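You operate a simulated robot arm through the tools that you are given. There is no shell and no other tool. Be economical: measure what you need, move in short steps, check, and stop when the job is done.

The job below is to be done with a simulated robot arm. You get a single attempt, and the scene is never put back.

TASK
Close the little green net with a blue clip.
Fine: use the blue press; one clip, none wasted; the net ends in the grey tray, the clip box in the press, the press's tray pushed in.

It is judged by the outcome, as a careful person would: the job done as asked, and still so three seconds after it is handed in. It fails if anything else is knocked over, pushed out of place, dropped, spilled or broken.

THE ROBOT
A 6-joint arm with a two-finger parallel gripper, fixed in place. Base frame: the origin is at the foot of the arm, x ahead of it, y to its left, z up; the work surface is at about z = 0. Units: m, rad, N and s.
With the tool pointing down near the work surface it reaches from about 0.14 to 0.58 m from the base axis. Its first joint turns from -1.152 to 1.152 rad. Payload 2.1 kg.
The TCP is the grasp point between the finger pads, 0.03 m short of the fingertips. In the tool frame z runs along the fingers and y along their closing line. Largest opening 0.094 m; finger width 0.028, thickness 0.01; the body of the gripper, 0.05 by 0.096 m, starts 0.055 m behind the TCP.
Orientation is told as [roll, pitch, yaw] about the base's x, y, z axes, in that order, counted from this pose: with the fingers straight down and closing along the base's y, the tool's x points along the base's -x, its y along +y and its z along -z.

THE INTERFACE
- The arm moves only by the tool arm_command. Its argument "series" is text: rows parted by semicolons, each of 6 numbers parted by spaces: the shift along the tool's x, y, z in m, then the turn, a rotation vector about the tool's x, y, z in rad. In form: dx dy dz ax ay az; .... A call has 1 to 8 rows; each row shifts and turns the commanded pose from where the row before left it, along the tool's axes as they then stand. "grip" is the opening, from 0 (shut) to 1 (fully open), set as the call begins (left out, the last holds). A row lasts 0.2 s, in which the tool goes at most 0.05 m and 0.15 rad; a call with a longer step from one row to the next is refused whole, and so is a gripper value outside its range. Where a pose cannot be reached the arm comes as near as it can. A force on the tool above 40 N (or 10 N above the force at the start of the call, whichever is more), or a blocked arm, ends the call early, and 0.2 s more pass. Each finger travels about 0.072 m/s and halts on what it meets, pressing with about 44 N; the grip force reading is that of the motor and also rises with nothing between the fingers. The clock runs only during rows and for 0.2 s after the last one: add rows that do not move to give the fingers time. It gives the time, the measured TCP pose, the force on the tool (base axes), the opening and the grip force at its end, in the units of the frame above (readings bear some noise), with the torque about the TCP (base axes, N m) and any sound that the robot's microphone picked up, and new pictures: "pictures" is both (left out), scene, wrist or none.
- Cameras (640 x 400 px; columns grow to the right, rows downward): "scene" is fixed at [0.0597, -0.3709, 0.5028]; the picture's right is [0.76, -0.65, 0.00], its down [-0.26, -0.31, -0.92] and it looks along [0.59, 0.70, -0.40] (base axes); focal length 214 px, centre (320, 200). "wrist" rides on the gripper at [0.076, 0.014, -0.102] in the tool frame; the picture's right is [-0.18, 0.98, 0.00], its down [-0.75, -0.14, -0.64] and it looks along [-0.63, -0.12, 0.77] (tool axes); focal length 243 px, centre (320, 200). There is no depth. A picture from a camera that has moved, and an enlarged one, comes with that camera's place and axes in the base frame and with its lens.
- zoom(camera, box): a new picture of the part [left, top, right, bottom] of that camera's present view, enlarged. It takes no simulated time.
- sign_off(): hands the job in; it is judged then, once.

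Work in short steps. Places have to be worked out from the pictures, the camera data and where the tool is seen: move nearer, look again, correct. Check each grasp and each placing, and mend what went wrong. You have 120 turns and 200 pictures in all, those below and enlarged ones among them. Open the gripper and draw the arm clear of the work before you hand the job in, unless the task says otherwise; then end with one line.

The tools are called as a command line: name --argument value ..., lists and objects as JSON in quotes. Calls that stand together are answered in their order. arm_command: Moves the arm, as the interface text tells. Its arguments: {"type":"object","properties":{"series":{"type":"string"},"grip":{"type":"number"},"pictures":{"type":"string","enum":["both","scene","wrist","none"]}},"required":["series"]} The other tools are called the same way: zoom (camera, box) takes an enlarged picture of a part of a camera's view; sign_off () hands the job in.

At the start:

```text
time_s: 0.0
position: [0.2767, 0.0729, 0.4531]
tool_rot: [-0.001, 0.0, 0.0]
contact_force: [-0.4, -0.5, -0.3]
moment: [-0.02, -0.03, 0.02]
opening: 0.0941
finger_force: 0.0
```

scene: 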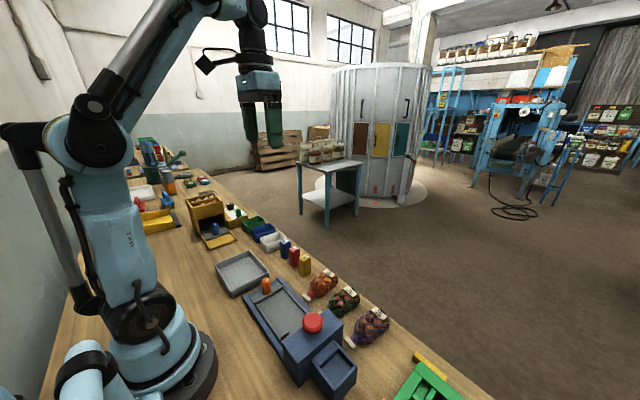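
wrist: 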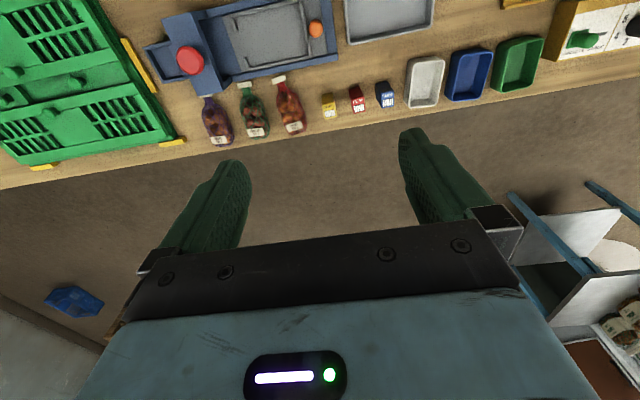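

The scene shows a blue press with a red knob, three nets, three clip boxes and a grey tray. I enlarge the work area to see details.

zoom --camera "scene" --box '[200, 230, 420, 400]'

zoom --camera "wrist" --box '[130, 0, 450, 160]'

zoom --camera "scene" --box '[120, 140, 320, 280]'

```text
2.35 times, centred on (310, 315) of scene
camera zoom: at [0.0597, -0.3709, 0.5028], right [0.76, -0.65, 0.0], down [-0.26, -0.31, -0.92], along [0.59, 0.7, -0.4], focal length 505 px, centre (344, -71)
```

zoom: 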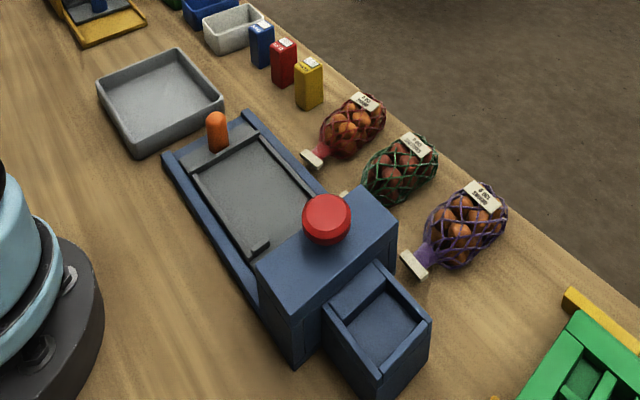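

```text
2.00 times, centred on (290, 80) of wrist
camera zoom: at [0.2001, 0.0886, 0.5548], right [0.18, 0.98, 0.0], down [0.75, -0.14, 0.64], along [0.63, -0.12, -0.77], focal length 485 px, centre (380, 440)
```

zoom: 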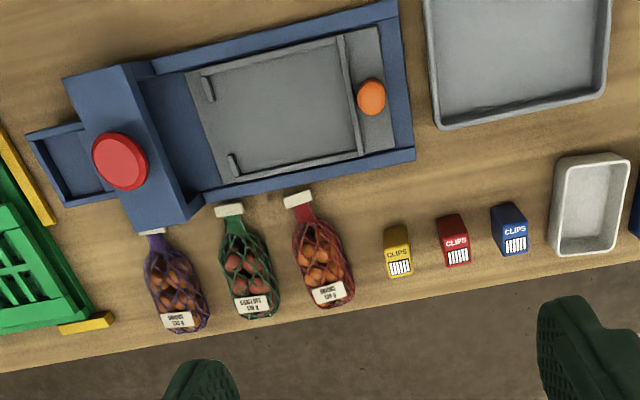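

```text
2.86 times, centred on (220, 210) of scene
camera zoom: at [0.0597, -0.3709, 0.5028], right [0.76, -0.65, 0.0], down [-0.26, -0.31, -0.92], along [0.59, 0.7, -0.4], focal length 613 px, centre (606, 171)
```

zoom: 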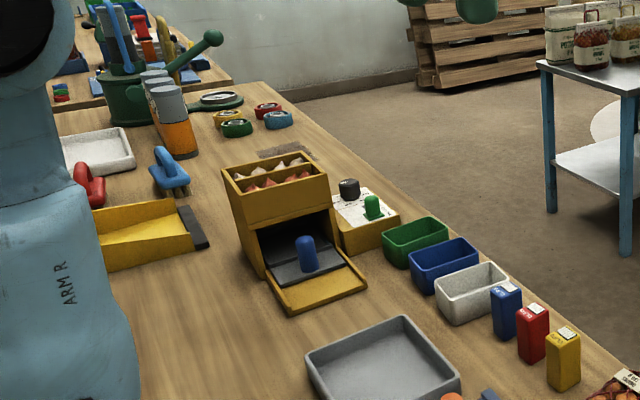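

I zoom more tightly to measure the press, the nets and the clip boxes.

zoom --camera "wrist" --box '[140, 0, 340, 125]'

zoom --camera "scene" --box '[280, 300, 400, 400]'

zoom --camera "wrist" --box '[310, 60, 410, 125]'

```text
3.20 times, centred on (240, 62) of wrist
camera zoom: at [0.2001, 0.0886, 0.5548], right [0.18, 0.98, 0.0], down [0.75, -0.14, 0.64], along [0.63, -0.12, -0.77], focal length 776 px, centre (576, 640)
```

zoom: 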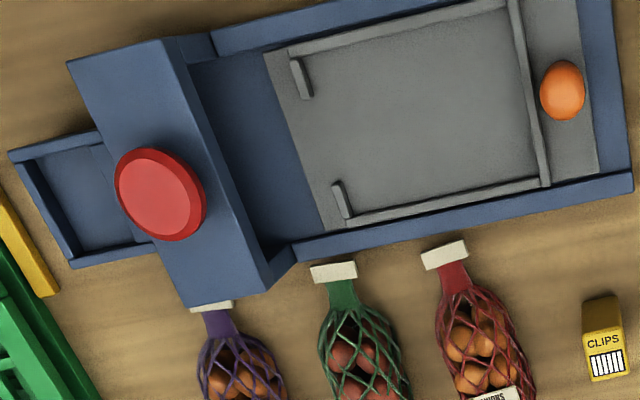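

```text
4.00 times, centred on (340, 350) of scene
camera zoom: at [0.0597, -0.3709, 0.5028], right [0.76, -0.65, 0.0], down [-0.26, -0.31, -0.92], along [0.59, 0.7, -0.4], focal length 858 px, centre (240, -400)
```

zoom: 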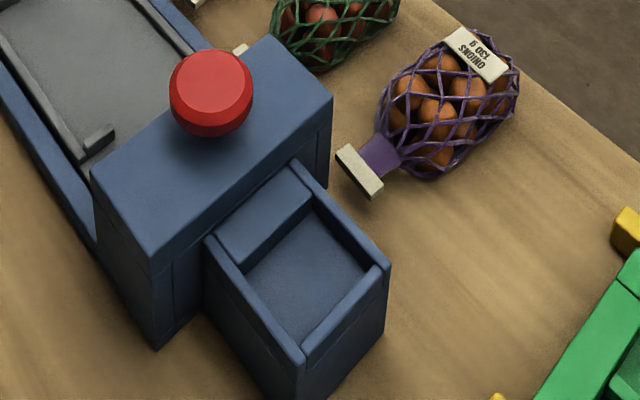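

```text
6.15 times, centred on (360, 92) of wrist
camera zoom: at [0.2001, 0.0886, 0.5548], right [0.18, 0.98, 0.0], down [0.75, -0.14, 0.64], along [0.63, -0.12, -0.77], focal length 1493 px, centre (74, 862)
```

zoom: 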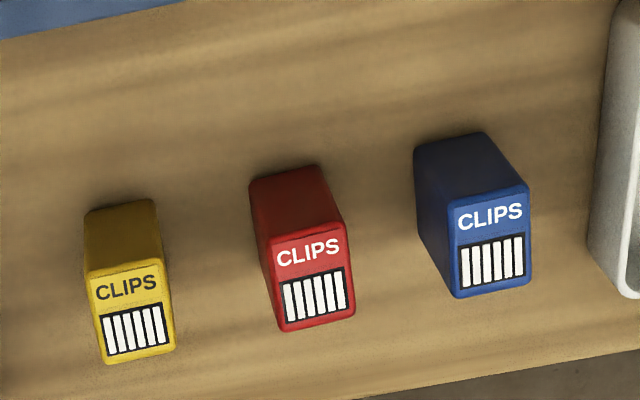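

The press lies square to the base axes: head at about (0.24,-0.13), pocket at about (0.24,-0.2) and knob at about (0.24,0.07). I move closer over it for a better look.

arm_command --series "0.013 -0.029 0.029 0 0 0;0.013 -0.029 0.029 0 0 0;0.013 -0.029 0.029 0 0 0;0.013 -0.029 0.029 0 0 0;0.013 -0.029 0.029 0 0 0;0.013 -0.029 0.029 0 0 0" --pictures "both"

```text
time_s: 1.4
position: [0.1979, -0.103, 0.2766]
tool_rot: [0.0, -0.001, 0.001]
contact_force: [-0.3, -0.3, 0.3]
moment: [0.03, 0.02, -0.02]
opening: 0.0939
finger_force: 0.1
camera wrist: at [0.1217, -0.0862, 0.3793], right [0.18, 0.98, 0.0], down [0.75, -0.14, 0.64], along [0.63, -0.12, -0.77], focal length 243 px, centre (320, 200)
```

scene: 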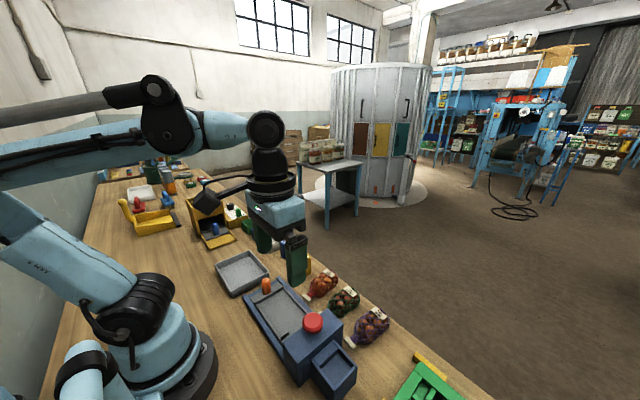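
wrist: 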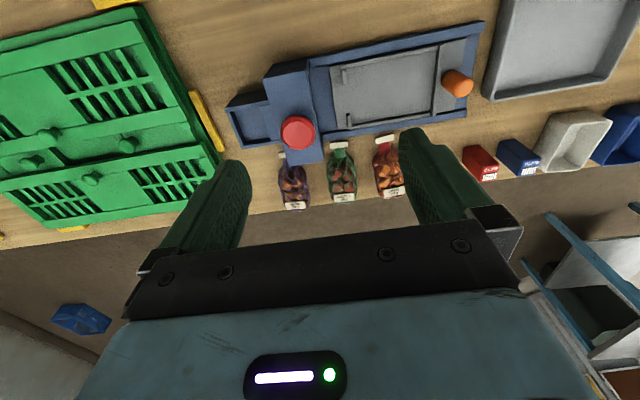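

zoom --camera "wrist" --box '[215, 50, 345, 130]'

zoom --camera "wrist" --box '[260, 100, 420, 220]'

zoom --camera "wrist" --box '[310, 15, 500, 135]'

```text
4.92 times, centred on (280, 90) of wrist
camera zoom: at [0.1217, -0.0862, 0.3793], right [0.18, 0.98, 0.0], down [0.75, -0.14, 0.64], along [0.63, -0.12, -0.77], focal length 1194 px, centre (517, 742)
```

zoom: 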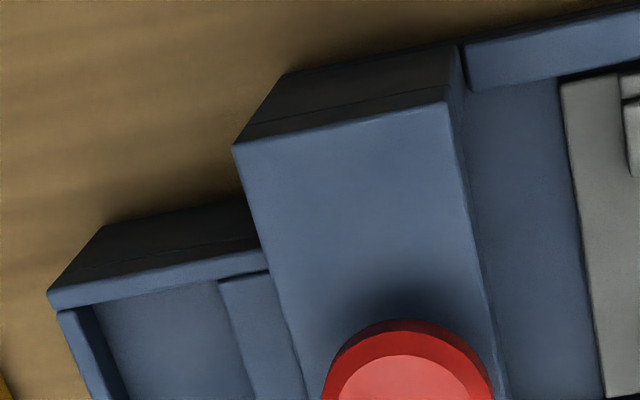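

```text
3.33 times, centred on (340, 160) of wrist
camera zoom: at [0.1217, -0.0862, 0.3793], right [0.18, 0.98, 0.0], down [0.75, -0.14, 0.64], along [0.63, -0.12, -0.77], focal length 809 px, centre (253, 333)
```

zoom: 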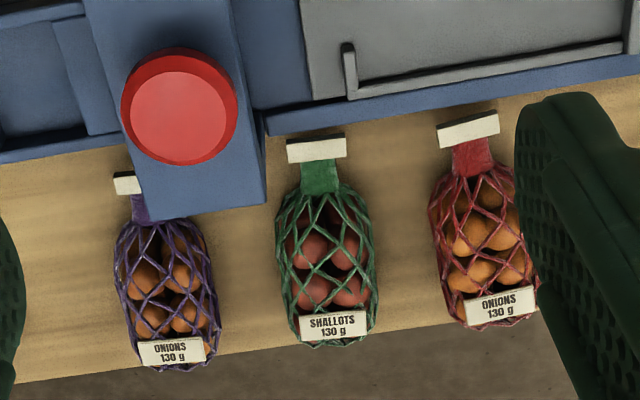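

```text
3.33 times, centred on (405, 75) of wrist
camera zoom: at [0.1217, -0.0862, 0.3793], right [0.18, 0.98, 0.0], down [0.75, -0.14, 0.64], along [0.63, -0.12, -0.77], focal length 809 px, centre (37, 617)
```

zoom: 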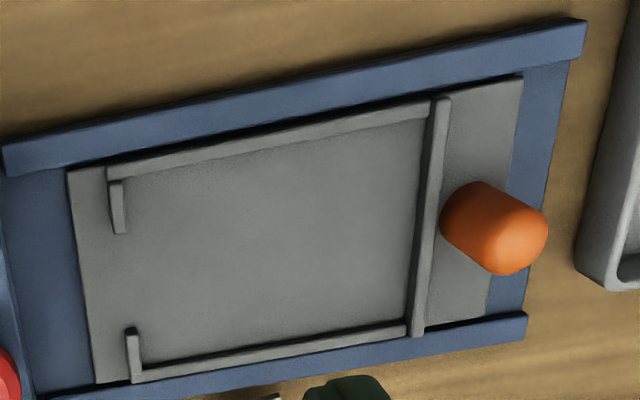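

The blue clip box stands at about (0.377,0.190), 0.059 tall, and the pocket well spans about x 0.217–0.267, y -0.226 to -0.187. I move above the blue box.

arm_command --series "-0.0224 0.0366 0.0138 0 0 0;-0.0224 0.0366 0.0138 0 0 0;-0.0224 0.0366 0.0138 0 0 0;-0.0224 0.0366 0.0138 0 0 0;-0.0224 0.0366 0.0138 0 0 0;-0.0224 0.0366 0.0138 0 0 0;-0.0224 0.0366 0.0138 0 0 0;-0.0224 0.0366 0.0138 0 0 0" --grip 0.5

```text
time_s: 3.2
position: [0.3767, 0.1908, 0.1688]
tool_rot: [0.0, 0.001, -0.001]
contact_force: [-0.7, 0.2, -0.3]
moment: [0.01, 0.01, 0.01]
opening: 0.047
finger_force: 0.0
camera wrist: at [0.3011, 0.207, 0.2706], right [0.19, 0.98, 0.0], down [0.75, -0.14, 0.64], along [0.63, -0.12, -0.77], focal length 243 px, centre (320, 200)
```

scene: 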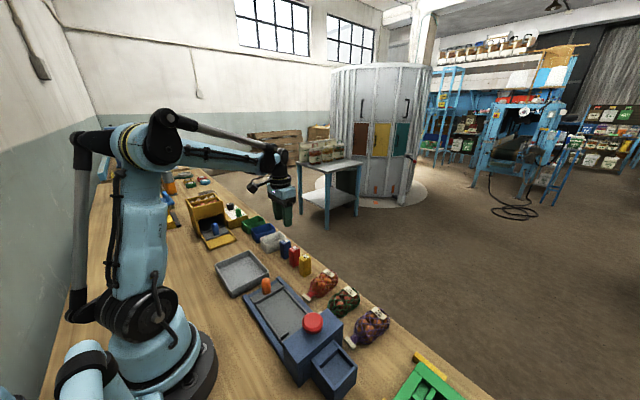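
wrist: 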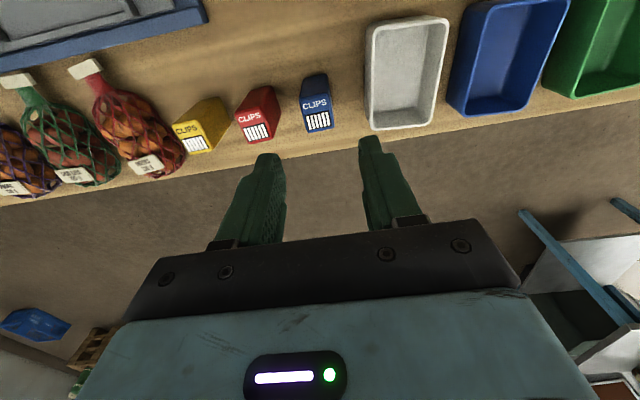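

I zoom on the box to refine its place.

zoom --camera "wrist" --box '[240, 60, 400, 160]'

```text
4.00 times, centred on (320, 110) of wrist
camera zoom: at [0.3011, 0.207, 0.2706], right [0.19, 0.98, 0.0], down [0.75, -0.14, 0.64], along [0.63, -0.12, -0.77], focal length 970 px, centre (320, 560)
```

zoom: 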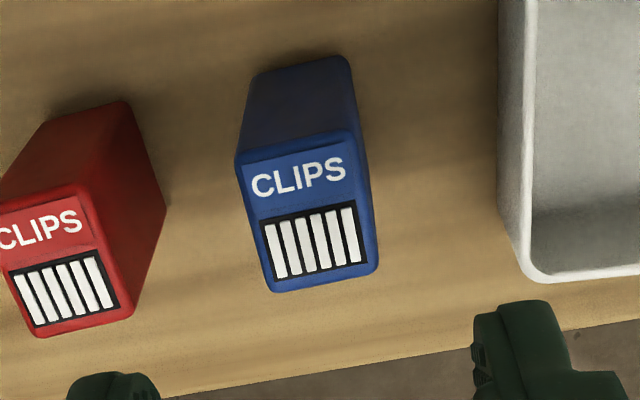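

The box spans x 0.361–0.391, y 0.178–0.203 with its top at about 0.066. I lower to grip its top 17 mm.

arm_command --series "0 0 0.03 0 0 0;0 0 0.03 0 0 0;0 0 0.02 0 0 0;0 0 0.011 0 0 0" --pictures "scene"

zoom --camera "scene" --box '[240, 210, 340, 280]'

arm_command --series "0 0 0 0 0 0;0 0 0 0 0 0;0 0 0 0 0 0" --grip 0.0 --pictures "wrist"

```text
time_s: 4.2
position: [0.3778, 0.1909, 0.0765]
tool_rot: [0.001, -0.001, 0.0]
contact_force: [0.2, 0.3, 0.4]
moment: [0.01, 0.01, 0.01]
opening: 0.047
finger_force: 0.2
```

scene: 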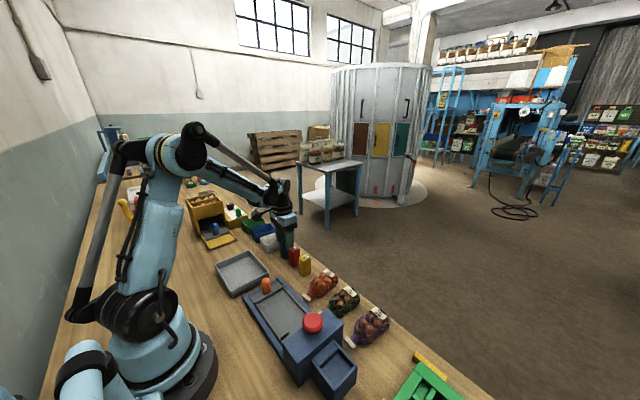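

```text
5.71 times, centred on (290, 245) of scene
camera zoom: at [0.0597, -0.3709, 0.5028], right [0.76, -0.65, 0.0], down [-0.26, -0.31, -0.92], along [0.59, 0.7, -0.4], focal length 1226 px, centre (491, -57)
```

zoom: 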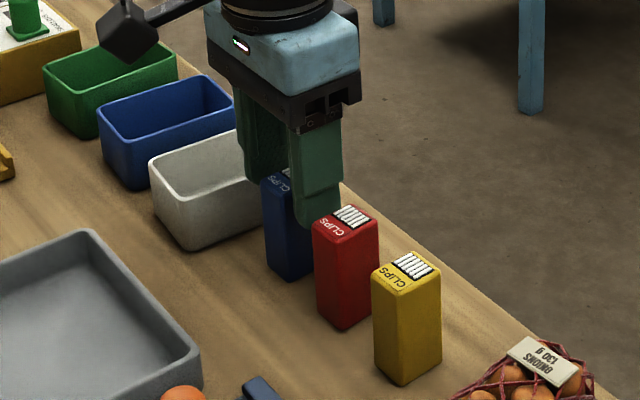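

```text
time_s: 5.0
position: [0.3782, 0.1916, 0.0755]
tool_rot: [0.0, 0.0, 0.001]
contact_force: [0.5, -0.2, 0.3]
moment: [0.01, 0.0, 0.01]
opening: 0.0247
finger_force: 44.6
camera wrist: at [0.3015, 0.2073, 0.1788], right [0.18, 0.98, 0.0], down [0.75, -0.14, 0.64], along [0.63, -0.12, -0.77], focal length 243 px, centre (320, 200)
```

wrist: 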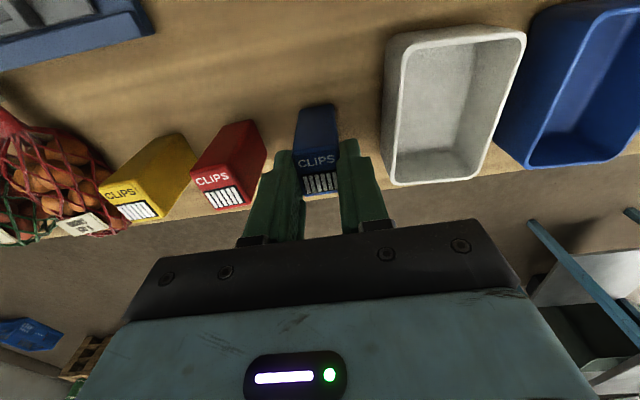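

The box is gripped at 24.7 mm. I lift and carry it toward the pocket.

arm_command --series "0 0 -0.04 0 0 0;0 0 -0.04 0 0 0;0 0 -0.04 0 0 0;0.0136 -0.0398 0 0 0 0;0.0136 -0.0398 0 0 0 0;0.0136 -0.0398 0 0 0 0;0.0136 -0.0398 0 0 0 0;0.0136 -0.0398 0 0 0 0" --pictures "none"

arm_command --series "0.0136 -0.0398 0 0 0 0;0.0136 -0.0398 0 0 0 0;0.0136 -0.0398 0 0 0 0;0.0136 -0.0398 0 0 0 0;0.0136 -0.0398 0 0 0 0;0 0 0.03 0 0 0" --pictures "both"

zoom --camera "scene" --box '[260, 280, 420, 400]'

zoom --camera "wrist" --box '[240, 0, 460, 210]'

```text
time_s: 6.8
position: [0.3113, -0.0095, 0.1996]
tool_rot: [0.0, 0.0, 0.001]
contact_force: [-0.4, -0.4, -0.7]
moment: [0.0, -0.02, 0.02]
opening: 0.0246
finger_force: 43.7
```

```text
time_s: 8.2
position: [0.2401, -0.2065, 0.1683]
tool_rot: [0.0, 0.001, 0.001]
contact_force: [0.6, -0.2, 0.6]
moment: [0.03, 0.0, 0.0]
opening: 0.0248
finger_force: 44.7
camera wrist: at [0.1638, -0.1902, 0.2705], right [0.18, 0.98, 0.0], down [0.75, -0.14, 0.64], along [0.63, -0.12, -0.77], focal length 243 px, centre (320, 200)
```

scene: 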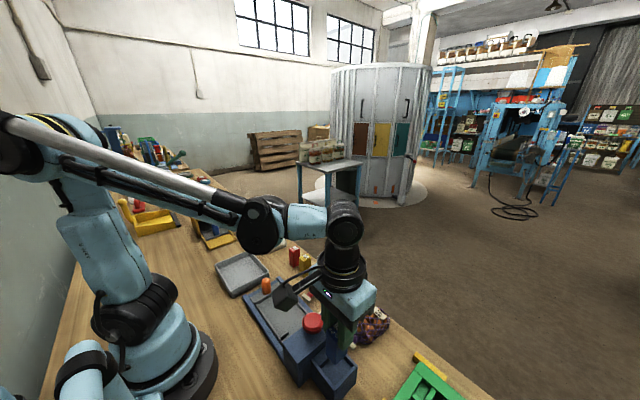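
wrist: 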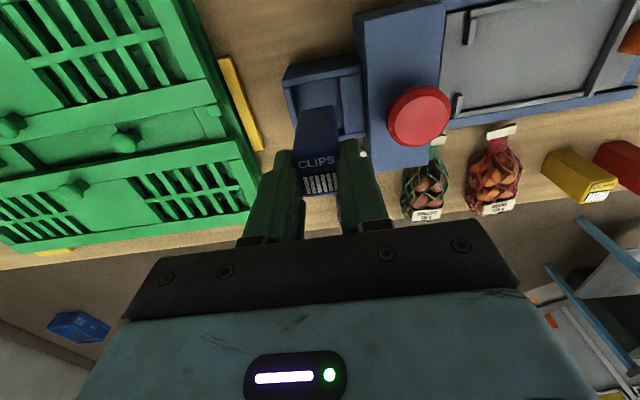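

```text
3.33 times, centred on (340, 340) of scene
camera zoom: at [0.0597, -0.3709, 0.5028], right [0.76, -0.65, 0.0], down [-0.26, -0.31, -0.92], along [0.59, 0.7, -0.4], focal length 715 px, centre (253, -267)
```

zoom: 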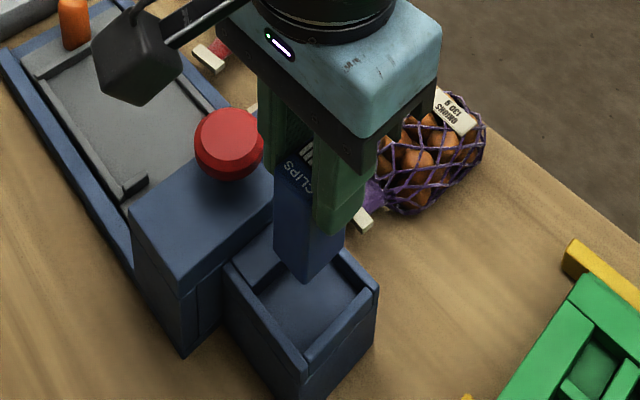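

```text
1.90 times, centred on (350, 105) of wrist
camera zoom: at [0.1638, -0.1902, 0.2705], right [0.18, 0.98, 0.0], down [0.75, -0.14, 0.64], along [0.63, -0.12, -0.77], focal length 462 px, centre (263, 381)
```

zoom: 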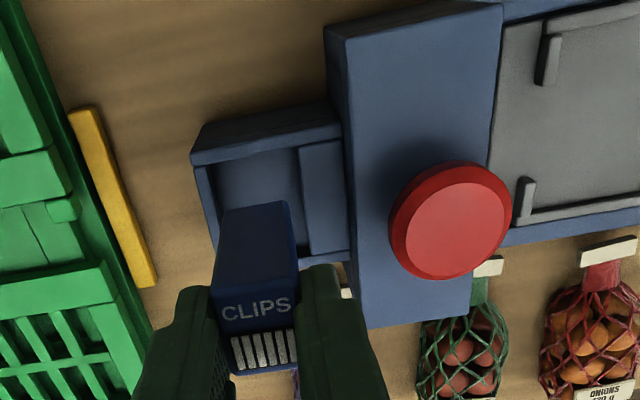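

The box hangs centred over the well, with its bottom about 0.09 high. I lower it in steps and watch the force.

arm_command --series "-0.003 0 0.02 0 0 0;0 0 0.02 0 0 0;0 0 0.012 0 0 0" --pictures "scene"

zoom --camera "scene" --box '[260, 280, 420, 400]'

```text
time_s: 9.0
position: [0.2444, -0.2074, 0.1168]
tool_rot: [-0.001, 0.0, -0.001]
contact_force: [-0.4, 2.3, 38.3]
moment: [0.09, 0.04, -0.01]
opening: 0.0249
finger_force: 44.1
```

scene: 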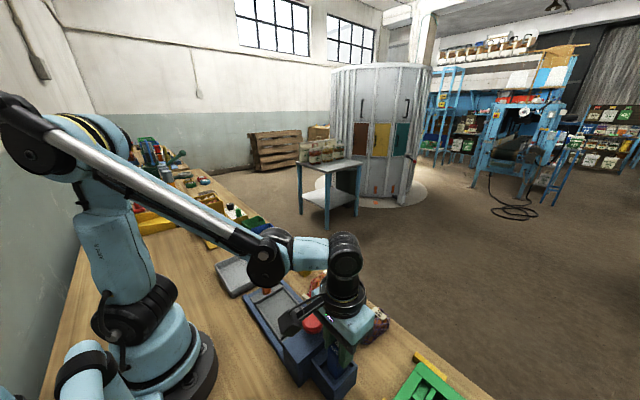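

```text
3.33 times, centred on (340, 340) of scene
camera zoom: at [0.0596, -0.3708, 0.5029], right [0.76, -0.65, 0.0], down [-0.26, -0.31, -0.92], along [0.59, 0.7, -0.4], focal length 715 px, centre (253, -267)
```

zoom: 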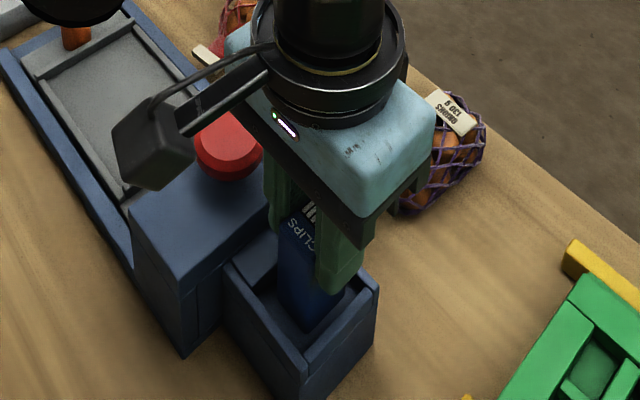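

The box touches down with its bottom near z=0.04, inside the rim, with almost no moment. I relieve the press slightly and look closely.

arm_command --series "0 0 -0.003 0 0 0;0 0 0 0 0 0" --pictures "wrist"

zoom --camera "wrist" --box '[260, 0, 420, 200]'

zoom --camera "scene" --box '[310, 320, 370, 400]'

```text
time_s: 9.6
position: [0.2443, -0.2072, 0.1191]
tool_rot: [-0.001, 0.0, 0.0]
contact_force: [0.3, 0.1, -1.0]
moment: [0.03, 0.02, 0.03]
opening: 0.0244
finger_force: 44.2
camera wrist: at [0.1675, -0.1906, 0.2212], right [0.18, 0.98, 0.0], down [0.75, -0.14, 0.64], along [0.63, -0.12, -0.77], focal length 243 px, centre (320, 200)
```

wrist: 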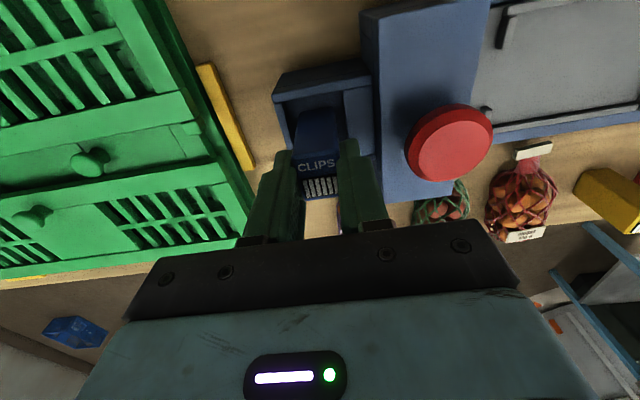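

```text
2.00 times, centred on (340, 100) of wrist
camera zoom: at [0.1675, -0.1906, 0.2212], right [0.18, 0.98, 0.0], down [0.75, -0.14, 0.64], along [0.63, -0.12, -0.77], focal length 485 px, centre (280, 400)
```

zoom: 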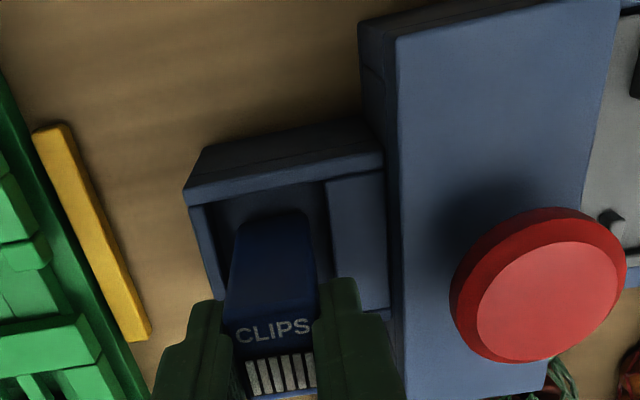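

```text
5.00 times, centred on (340, 360) of scene
camera zoom: at [0.0597, -0.3709, 0.5028], right [0.76, -0.65, 0.0], down [-0.26, -0.31, -0.92], along [0.59, 0.7, -0.4], focal length 1072 px, centre (220, -600)
```

zoom: 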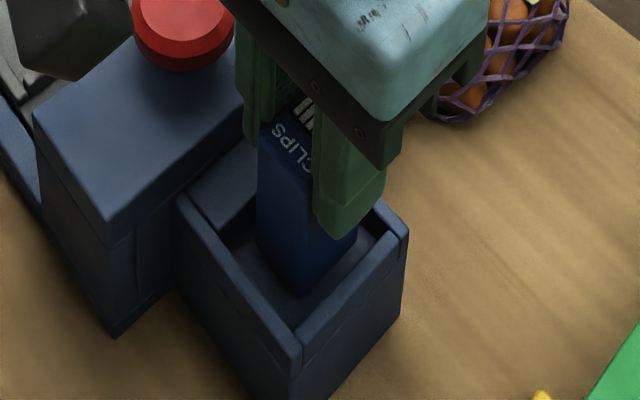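

The box is inside the well, clear of its walls. I set it down the last 2 mm, open, and rise.

arm_command --series "0 0 0.002 0 0 0;0 0 0 0 0 0" --pictures "none"

arm_command --series "0 0 0 0 0 0;0 0 0 0 0 0;0 0 -0.03 0 0 0;0 0 -0.04 0 0 0;0 0 -0.04 0 0 0" --grip 0.5

zoom --camera "scene" --box '[260, 280, 420, 400]'

zoom --camera "wrist" --box '[260, 0, 460, 200]'

```text
time_s: 10.2
position: [0.2446, -0.2063, 0.1169]
tool_rot: [-0.001, 0.001, 0.001]
contact_force: [-0.9, 0.3, 2.1]
moment: [0.01, 0.03, 0.02]
opening: 0.0246
finger_force: 44.3
```

```text
time_s: 11.4
position: [0.2445, -0.2078, 0.2269]
tool_rot: [0.0, -0.001, 0.0]
contact_force: [0.1, 1.2, 0.6]
moment: [0.0, 0.01, 0.0]
opening: 0.0469
finger_force: 0.1
camera wrist: at [0.1682, -0.1922, 0.3288], right [0.18, 0.98, 0.0], down [0.75, -0.14, 0.64], along [0.63, -0.12, -0.77], focal length 243 px, centre (320, 200)
```

scene: 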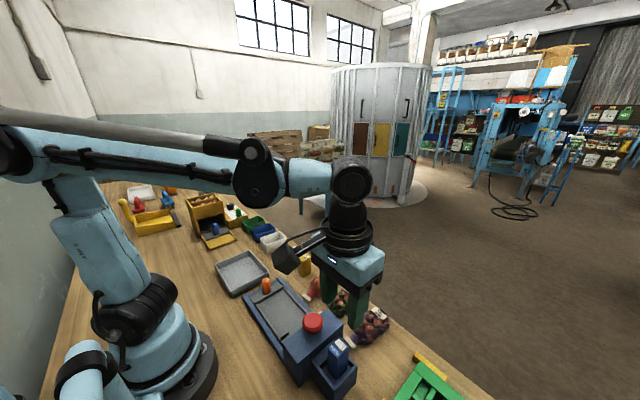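
wrist: 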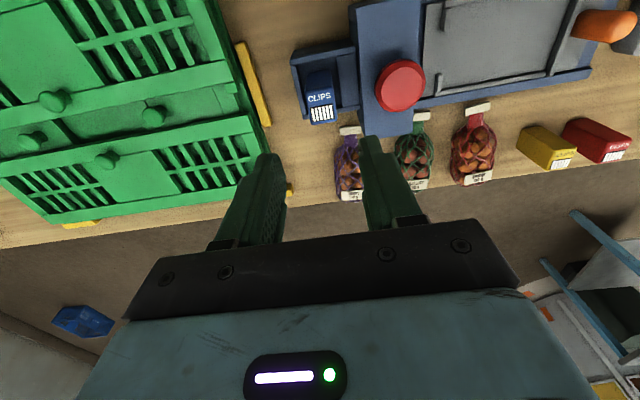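

```text
3.33 times, centred on (340, 340) of scene
camera zoom: at [0.0597, -0.3709, 0.5028], right [0.76, -0.65, 0.0], down [-0.26, -0.31, -0.92], along [0.59, 0.7, -0.4], focal length 715 px, centre (253, -267)
```

zoom: 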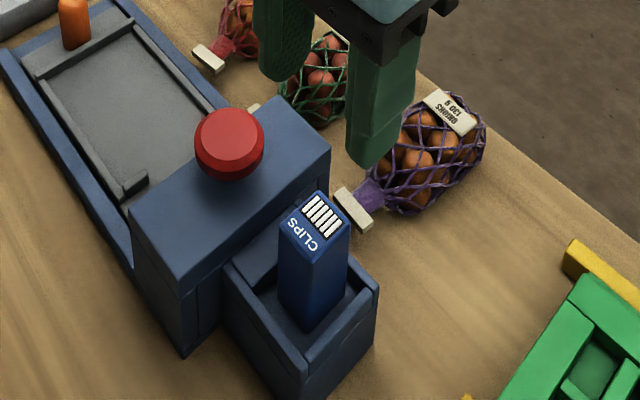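

```text
2.00 times, centred on (360, 100) of wrist
camera zoom: at [0.1682, -0.1922, 0.3288], right [0.18, 0.98, 0.0], down [0.75, -0.14, 0.64], along [0.63, -0.12, -0.77], focal length 485 px, centre (240, 400)
```

zoom: 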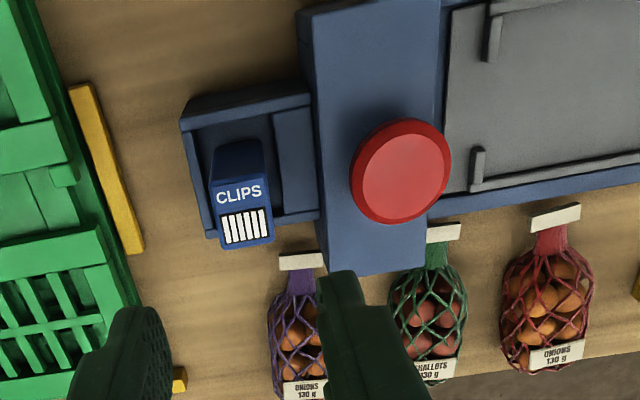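

The clip box sits upright in the pocket. Now I move above the green net at about (0.377,-0.096).

arm_command --series "-0.0326 0.028 0.0125 0 0 0;-0.0326 0.028 0.0125 0 0 0;-0.0326 0.028 0.0125 0 0 0;-0.0326 0.028 0.0125 0 0 0" --grip 0.76 --pictures "wrist"

zoom --camera "wrist" --box '[230, 40, 410, 160]'

```text
time_s: 12.4
position: [0.3759, -0.0932, 0.1745]
tool_rot: [-0.001, 0.0, -0.003]
contact_force: [0.6, 0.2, 0.1]
moment: [0.0, 0.0, 0.02]
opening: 0.0714
finger_force: 0.0
camera wrist: at [0.2997, -0.0779, 0.2766], right [0.19, 0.98, 0.0], down [0.75, -0.14, 0.64], along [0.63, -0.12, -0.77], focal length 243 px, centre (320, 200)
```

wrist: 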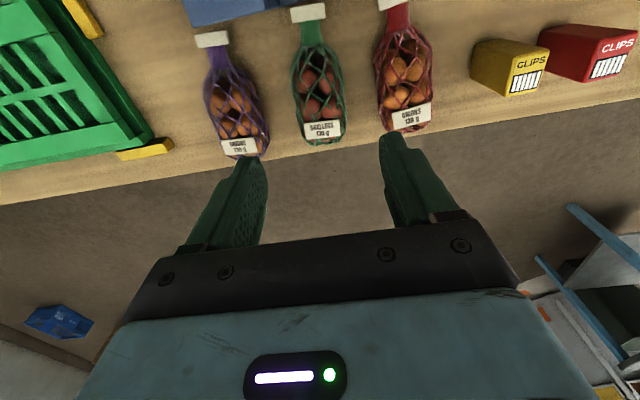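

```text
3.33 times, centred on (320, 100) of wrist
camera zoom: at [0.2997, -0.0779, 0.2766], right [0.19, 0.98, 0.0], down [0.75, -0.14, 0.64], along [0.63, -0.12, -0.77], focal length 809 px, centre (320, 533)
```

zoom: 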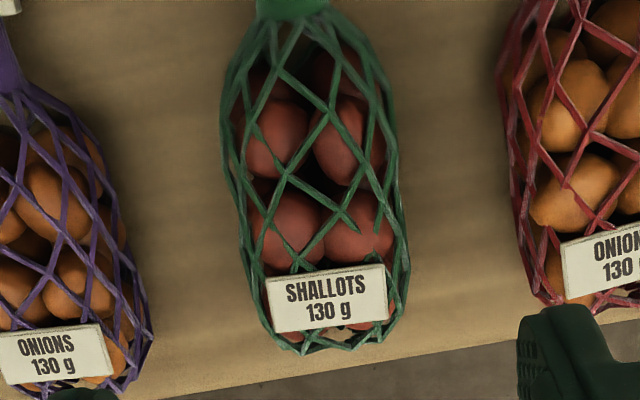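

The net body spans y -0.120 to -0.068, centred under the tool, and both neighbours clear the fingers. I descend around it.

arm_command --series "0 0.001 0.04 0 0 0;0 0 0.04 0 0 0;0 0 0.03 0 0 0;0 0 0.016 0 0 0;0 0 0.008 0 0 0" --pictures "wrist"

zoom --camera "scene" --box '[290, 250, 410, 350]'

```text
time_s: 13.6
position: [0.3746, -0.0937, 0.0421]
tool_rot: [0.0, 0.001, -0.002]
contact_force: [1.2, -0.2, -0.3]
moment: [-0.01, -0.03, -0.03]
opening: 0.0711
finger_force: 0.0
camera wrist: at [0.2991, -0.0784, 0.1435], right [0.18, 0.98, 0.0], down [0.75, -0.14, 0.64], along [0.63, -0.12, -0.77], focal length 243 px, centre (320, 200)
```

wrist: 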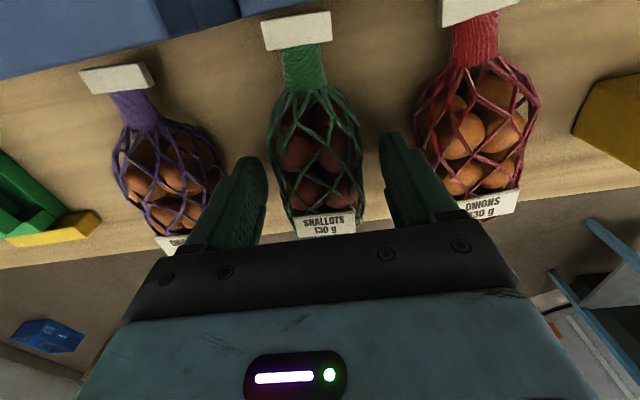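

```text
4.00 times, centred on (350, 300) of scene
camera zoom: at [0.0597, -0.3709, 0.5028], right [0.76, -0.65, 0.0], down [-0.26, -0.31, -0.92], along [0.59, 0.7, -0.4], focal length 858 px, centre (200, -200)
```

zoom: 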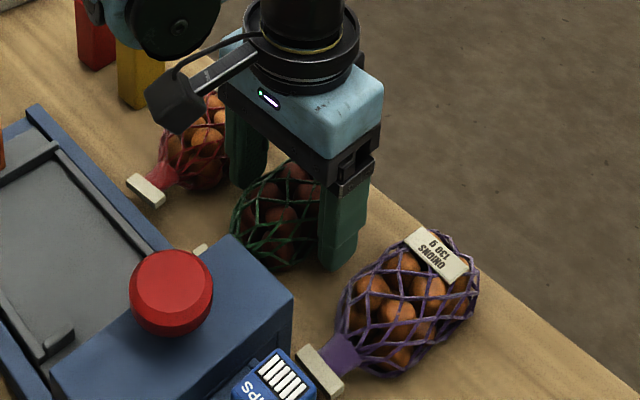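

The fingers straddle the green net. I close gently onto it.

arm_command --series "0 0 0.003 0 0 0;0 0 0 0 0 0;0 0 0 0 0 0" --grip 0.4 --pictures "none"

arm_command --series "0 0 -0.03 0 0 0;0 0 -0.04 0 0 0;0 0 -0.04 0 0 0"

zoom --camera "scene" --box '[290, 230, 410, 330]'

```text
time_s: 14.4
position: [0.3765, -0.0958, 0.039]
tool_rot: [0.0, 0.0, -0.001]
contact_force: [-2.1, 0.1, 26.2]
moment: [-0.19, -0.09, -0.14]
opening: 0.0484
finger_force: 44.2
```

```text
time_s: 15.2
position: [0.3758, -0.0958, 0.1487]
tool_rot: [0.001, 0.001, -0.001]
contact_force: [0.2, 0.7, -1.4]
moment: [0.0, -0.01, -0.01]
opening: 0.0486
finger_force: 43.5
camera wrist: at [0.2996, -0.0788, 0.252], right [0.18, 0.98, 0.0], down [0.75, -0.14, 0.64], along [0.63, -0.12, -0.77], focal length 243 px, centre (320, 200)
```

scene: 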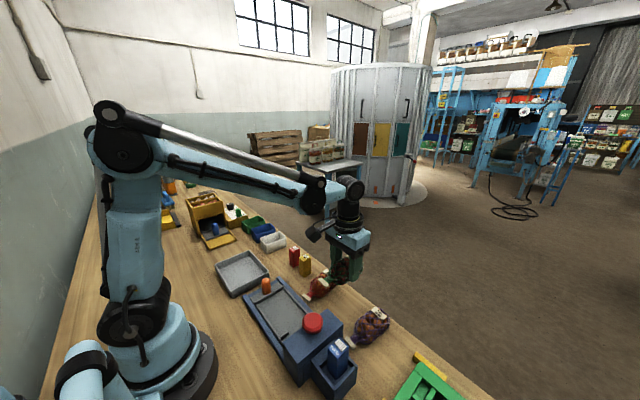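
wrist: 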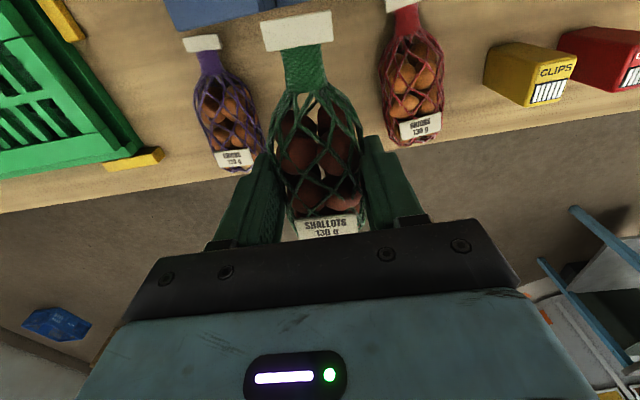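

```text
4.00 times, centred on (350, 280) of scene
camera zoom: at [0.0597, -0.3709, 0.5028], right [0.76, -0.65, 0.0], down [-0.26, -0.31, -0.92], along [0.59, 0.7, -0.4], focal length 858 px, centre (200, -120)
```

zoom: 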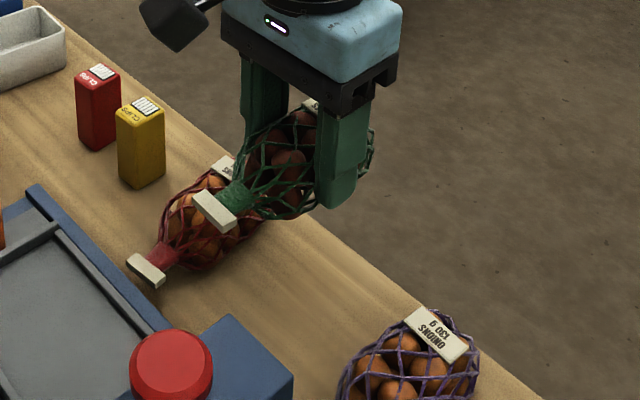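

The net is held firmly with its neck toward -x. I turn the tool +90° about vertical so that the neck points to -y, toward the press head.

arm_command --series "0 0 -0.02 0 0 -0.15;0 0 0 0 0 -0.15;0 0 0 0 0 -0.15;0 0 0 0 0 -0.15;0 0 0 0 0 -0.15;0 0 0 0 0 -0.15;0 0 0 0 0 -0.15;0 0 0 0 0 -0.15" --pictures "none"

arm_command --series "0 0 0 0 0 -0.1236;0 0 0 0 0 -0.1236;0 0 0 0 0 -0.1236"

```text
time_s: 17.0
position: [0.3743, -0.0948, 0.1699]
tool_rot: [0.0, -0.001, 1.2]
contact_force: [0.5, -0.4, -0.5]
moment: [-0.02, 0.01, 0.0]
opening: 0.0483
finger_force: 44.4
```

```text
time_s: 17.8
position: [0.3743, -0.0938, 0.1695]
tool_rot: [0.001, 0.001, 1.572]
contact_force: [-0.9, 0.6, -1.2]
moment: [-0.02, -0.03, -0.01]
opening: 0.0485
finger_force: 43.9
camera wrist: at [0.3605, -0.1686, 0.2715], right [-0.98, 0.18, 0.0], down [0.14, 0.75, 0.64], along [0.12, 0.63, -0.77], focal length 243 px, centre (320, 200)
```

scene: 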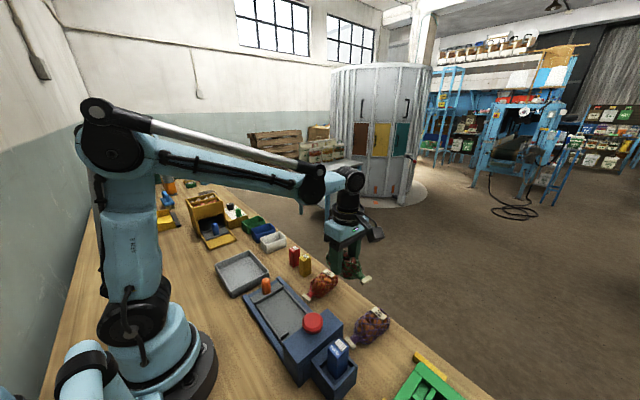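
wrist: 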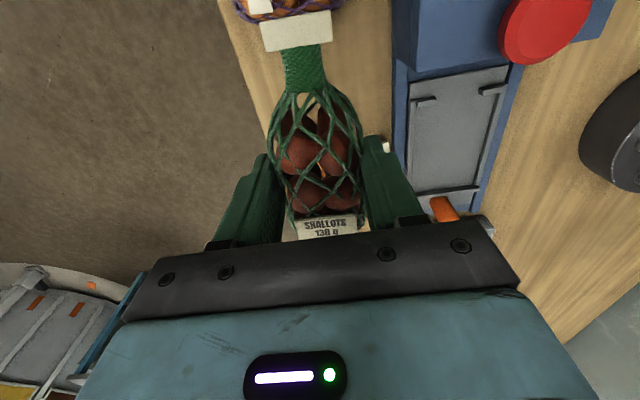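

The neck now points to -y. I move over the press tray and check alignment.

arm_command --series "-0.02 0.0335 0.0125 0 0 0;-0.02 0.0335 0.0125 0 0 0;-0.02 0.0335 0.0125 0 0 0;-0.02 0.0335 0.0125 0 0 0"

zoom --camera "wrist" --box '[200, 0, 440, 220]'

zoom --camera "scene" --box '[230, 240, 370, 360]'

```text
time_s: 18.8
position: [0.2402, -0.0141, 0.1189]
tool_rot: [0.001, -0.001, 1.569]
contact_force: [0.3, 0.1, -1.3]
moment: [0.01, 0.01, -0.02]
opening: 0.0482
finger_force: 43.9
camera wrist: at [0.2253, -0.0888, 0.2211], right [-0.98, 0.19, 0.0], down [0.14, 0.75, 0.64], along [0.12, 0.63, -0.77], focal length 243 px, centre (320, 200)
```

scene: 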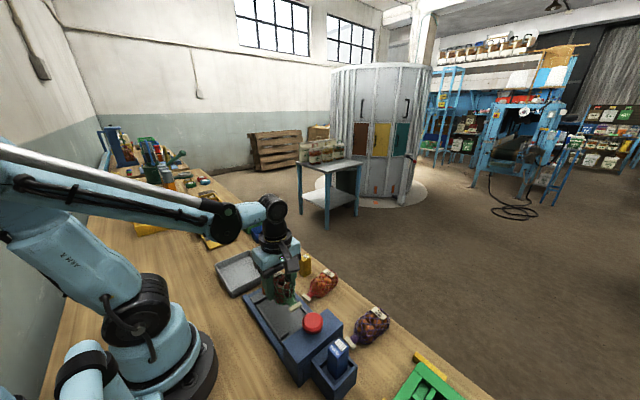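
wrist: 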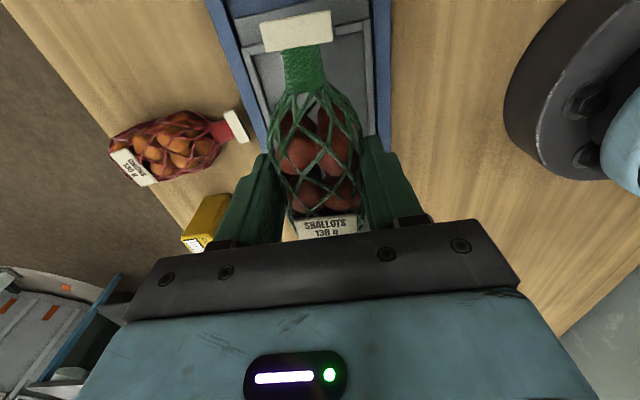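

```text
1.82 times, centred on (320, 110) of wrist
camera zoom: at [0.2253, -0.0888, 0.2211], right [-0.98, 0.19, 0.0], down [0.14, 0.75, 0.64], along [0.12, 0.63, -0.77], focal length 441 px, centre (320, 364)
```

zoom: 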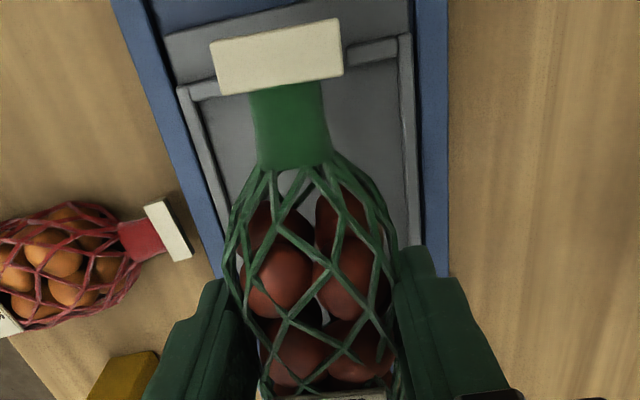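

```text
3.33 times, centred on (300, 300) of scene
camera zoom: at [0.0597, -0.3709, 0.5028], right [0.76, -0.65, 0.0], down [-0.26, -0.31, -0.92], along [0.59, 0.7, -0.4], focal length 715 px, centre (387, -133)
```

zoom: 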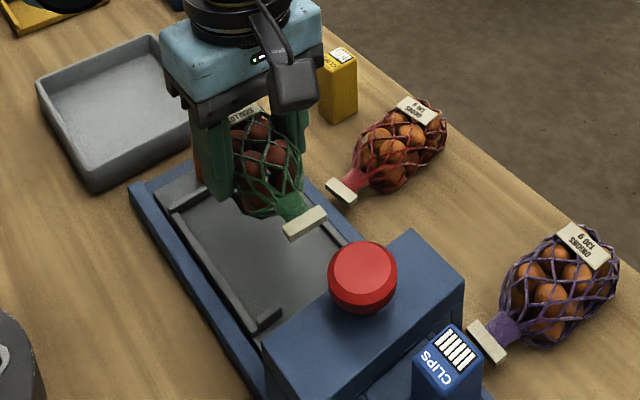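

The tab lines up with the gap between the stops. I shift 3 mm toward the head and lower until touch.

arm_command --series "0.003 0 0.02 0 0 0;0 0 0.02 0 0 0;0 0 0.012 0 0 0;0 0 0.005 0 0 0;0 0 0.005 0 0 0;0 0 0.005 0 0 0" --pictures "wrist"

zoom --camera "scene" --box '[230, 250, 350, 350]'

```text
time_s: 20.1
position: [0.2393, -0.0166, 0.0552]
tool_rot: [0.003, 0.0, 1.569]
contact_force: [-2.2, -0.1, 19.5]
moment: [0.27, -0.23, 0.04]
opening: 0.0484
finger_force: 44.1
stopped in row 6: the force on the tool passed its limit at 60 N (the readings are from after the stop); the commanded pose is now the measured one
camera wrist: at [0.2265, -0.0912, 0.1575], right [-0.98, 0.19, 0.0], down [0.14, 0.75, 0.64], along [0.12, 0.63, -0.77], focal length 243 px, centre (320, 200)
```

wrist: 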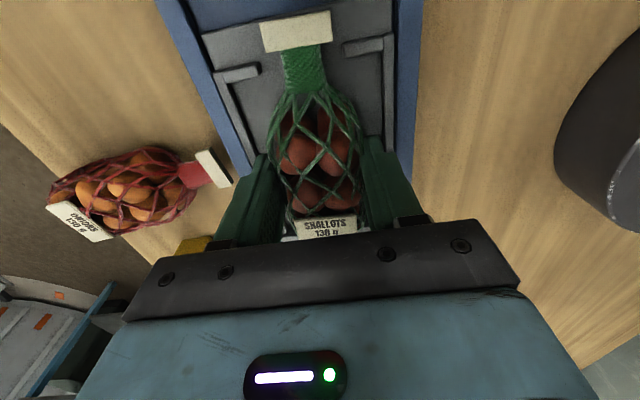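

```text
4.00 times, centred on (290, 300) of scene
camera zoom: at [0.0596, -0.3709, 0.5028], right [0.76, -0.65, 0.0], down [-0.26, -0.31, -0.92], along [0.59, 0.7, -0.4], focal length 858 px, centre (440, -200)
```

zoom: 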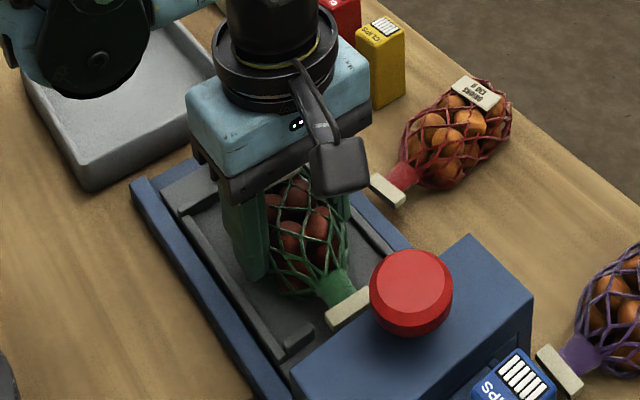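

The net rests on the tray with its tab ahead of the stops. I ease off 1 mm and check closely before opening.

zoom --camera "wrist" --box '[200, 0, 420, 140]'

```text
2.86 times, centred on (310, 70) of wrist
camera zoom: at [0.2265, -0.0912, 0.1575], right [-0.98, 0.19, 0.0], down [0.14, 0.75, 0.64], along [0.12, 0.63, -0.77], focal length 693 px, centre (349, 571)
```

zoom: 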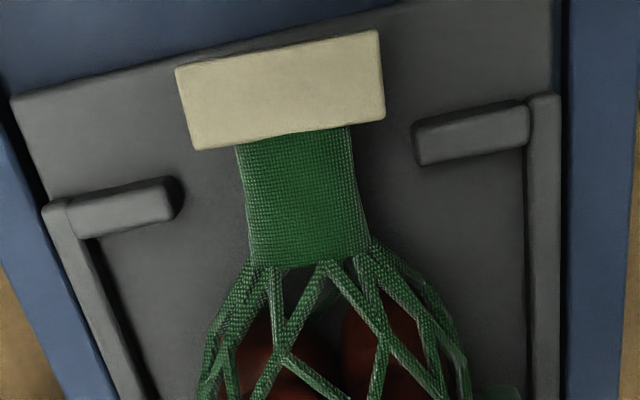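

The body shoulder is about 15 mm short of the stops, which seem made to locate it. I lift 1.5 mm and slide the net 10 mm toward them, then look.

arm_command --series "0 0 -0.0015 0 0 0;0.005 0 0 0 0 0;0.005 0 0 0 0 0" --pictures "wrist"

zoom --camera "wrist" --box '[200, 0, 420, 140]'

```text
time_s: 20.9
position: [0.2401, -0.027, 0.0559]
tool_rot: [0.002, 0.0, 1.57]
contact_force: [0.0, 0.5, -1.3]
moment: [-0.01, 0.03, 0.0]
opening: 0.0482
finger_force: 44.4
camera wrist: at [0.2263, -0.101, 0.1588], right [-0.98, 0.18, 0.0], down [0.14, 0.75, 0.64], along [0.12, 0.63, -0.77], focal length 243 px, centre (320, 200)
```

wrist: 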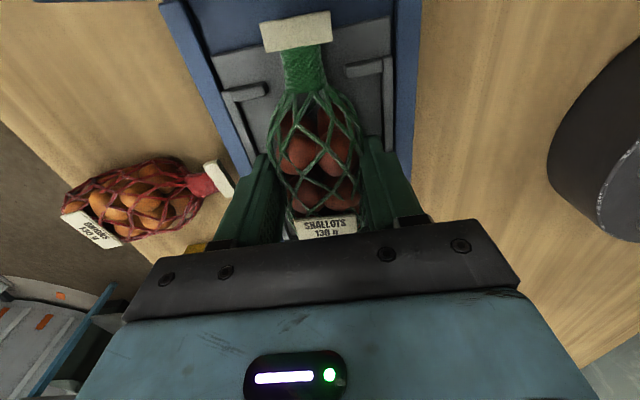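

```text
2.86 times, centred on (310, 70) of wrist
camera zoom: at [0.2263, -0.101, 0.1588], right [-0.98, 0.18, 0.0], down [0.14, 0.75, 0.64], along [0.12, 0.63, -0.77], focal length 693 px, centre (349, 571)
```

zoom: 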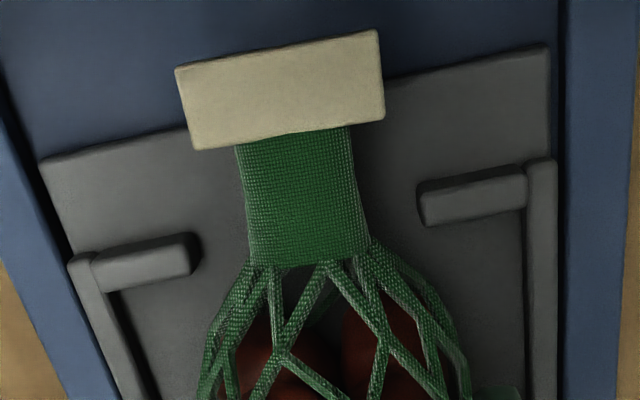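

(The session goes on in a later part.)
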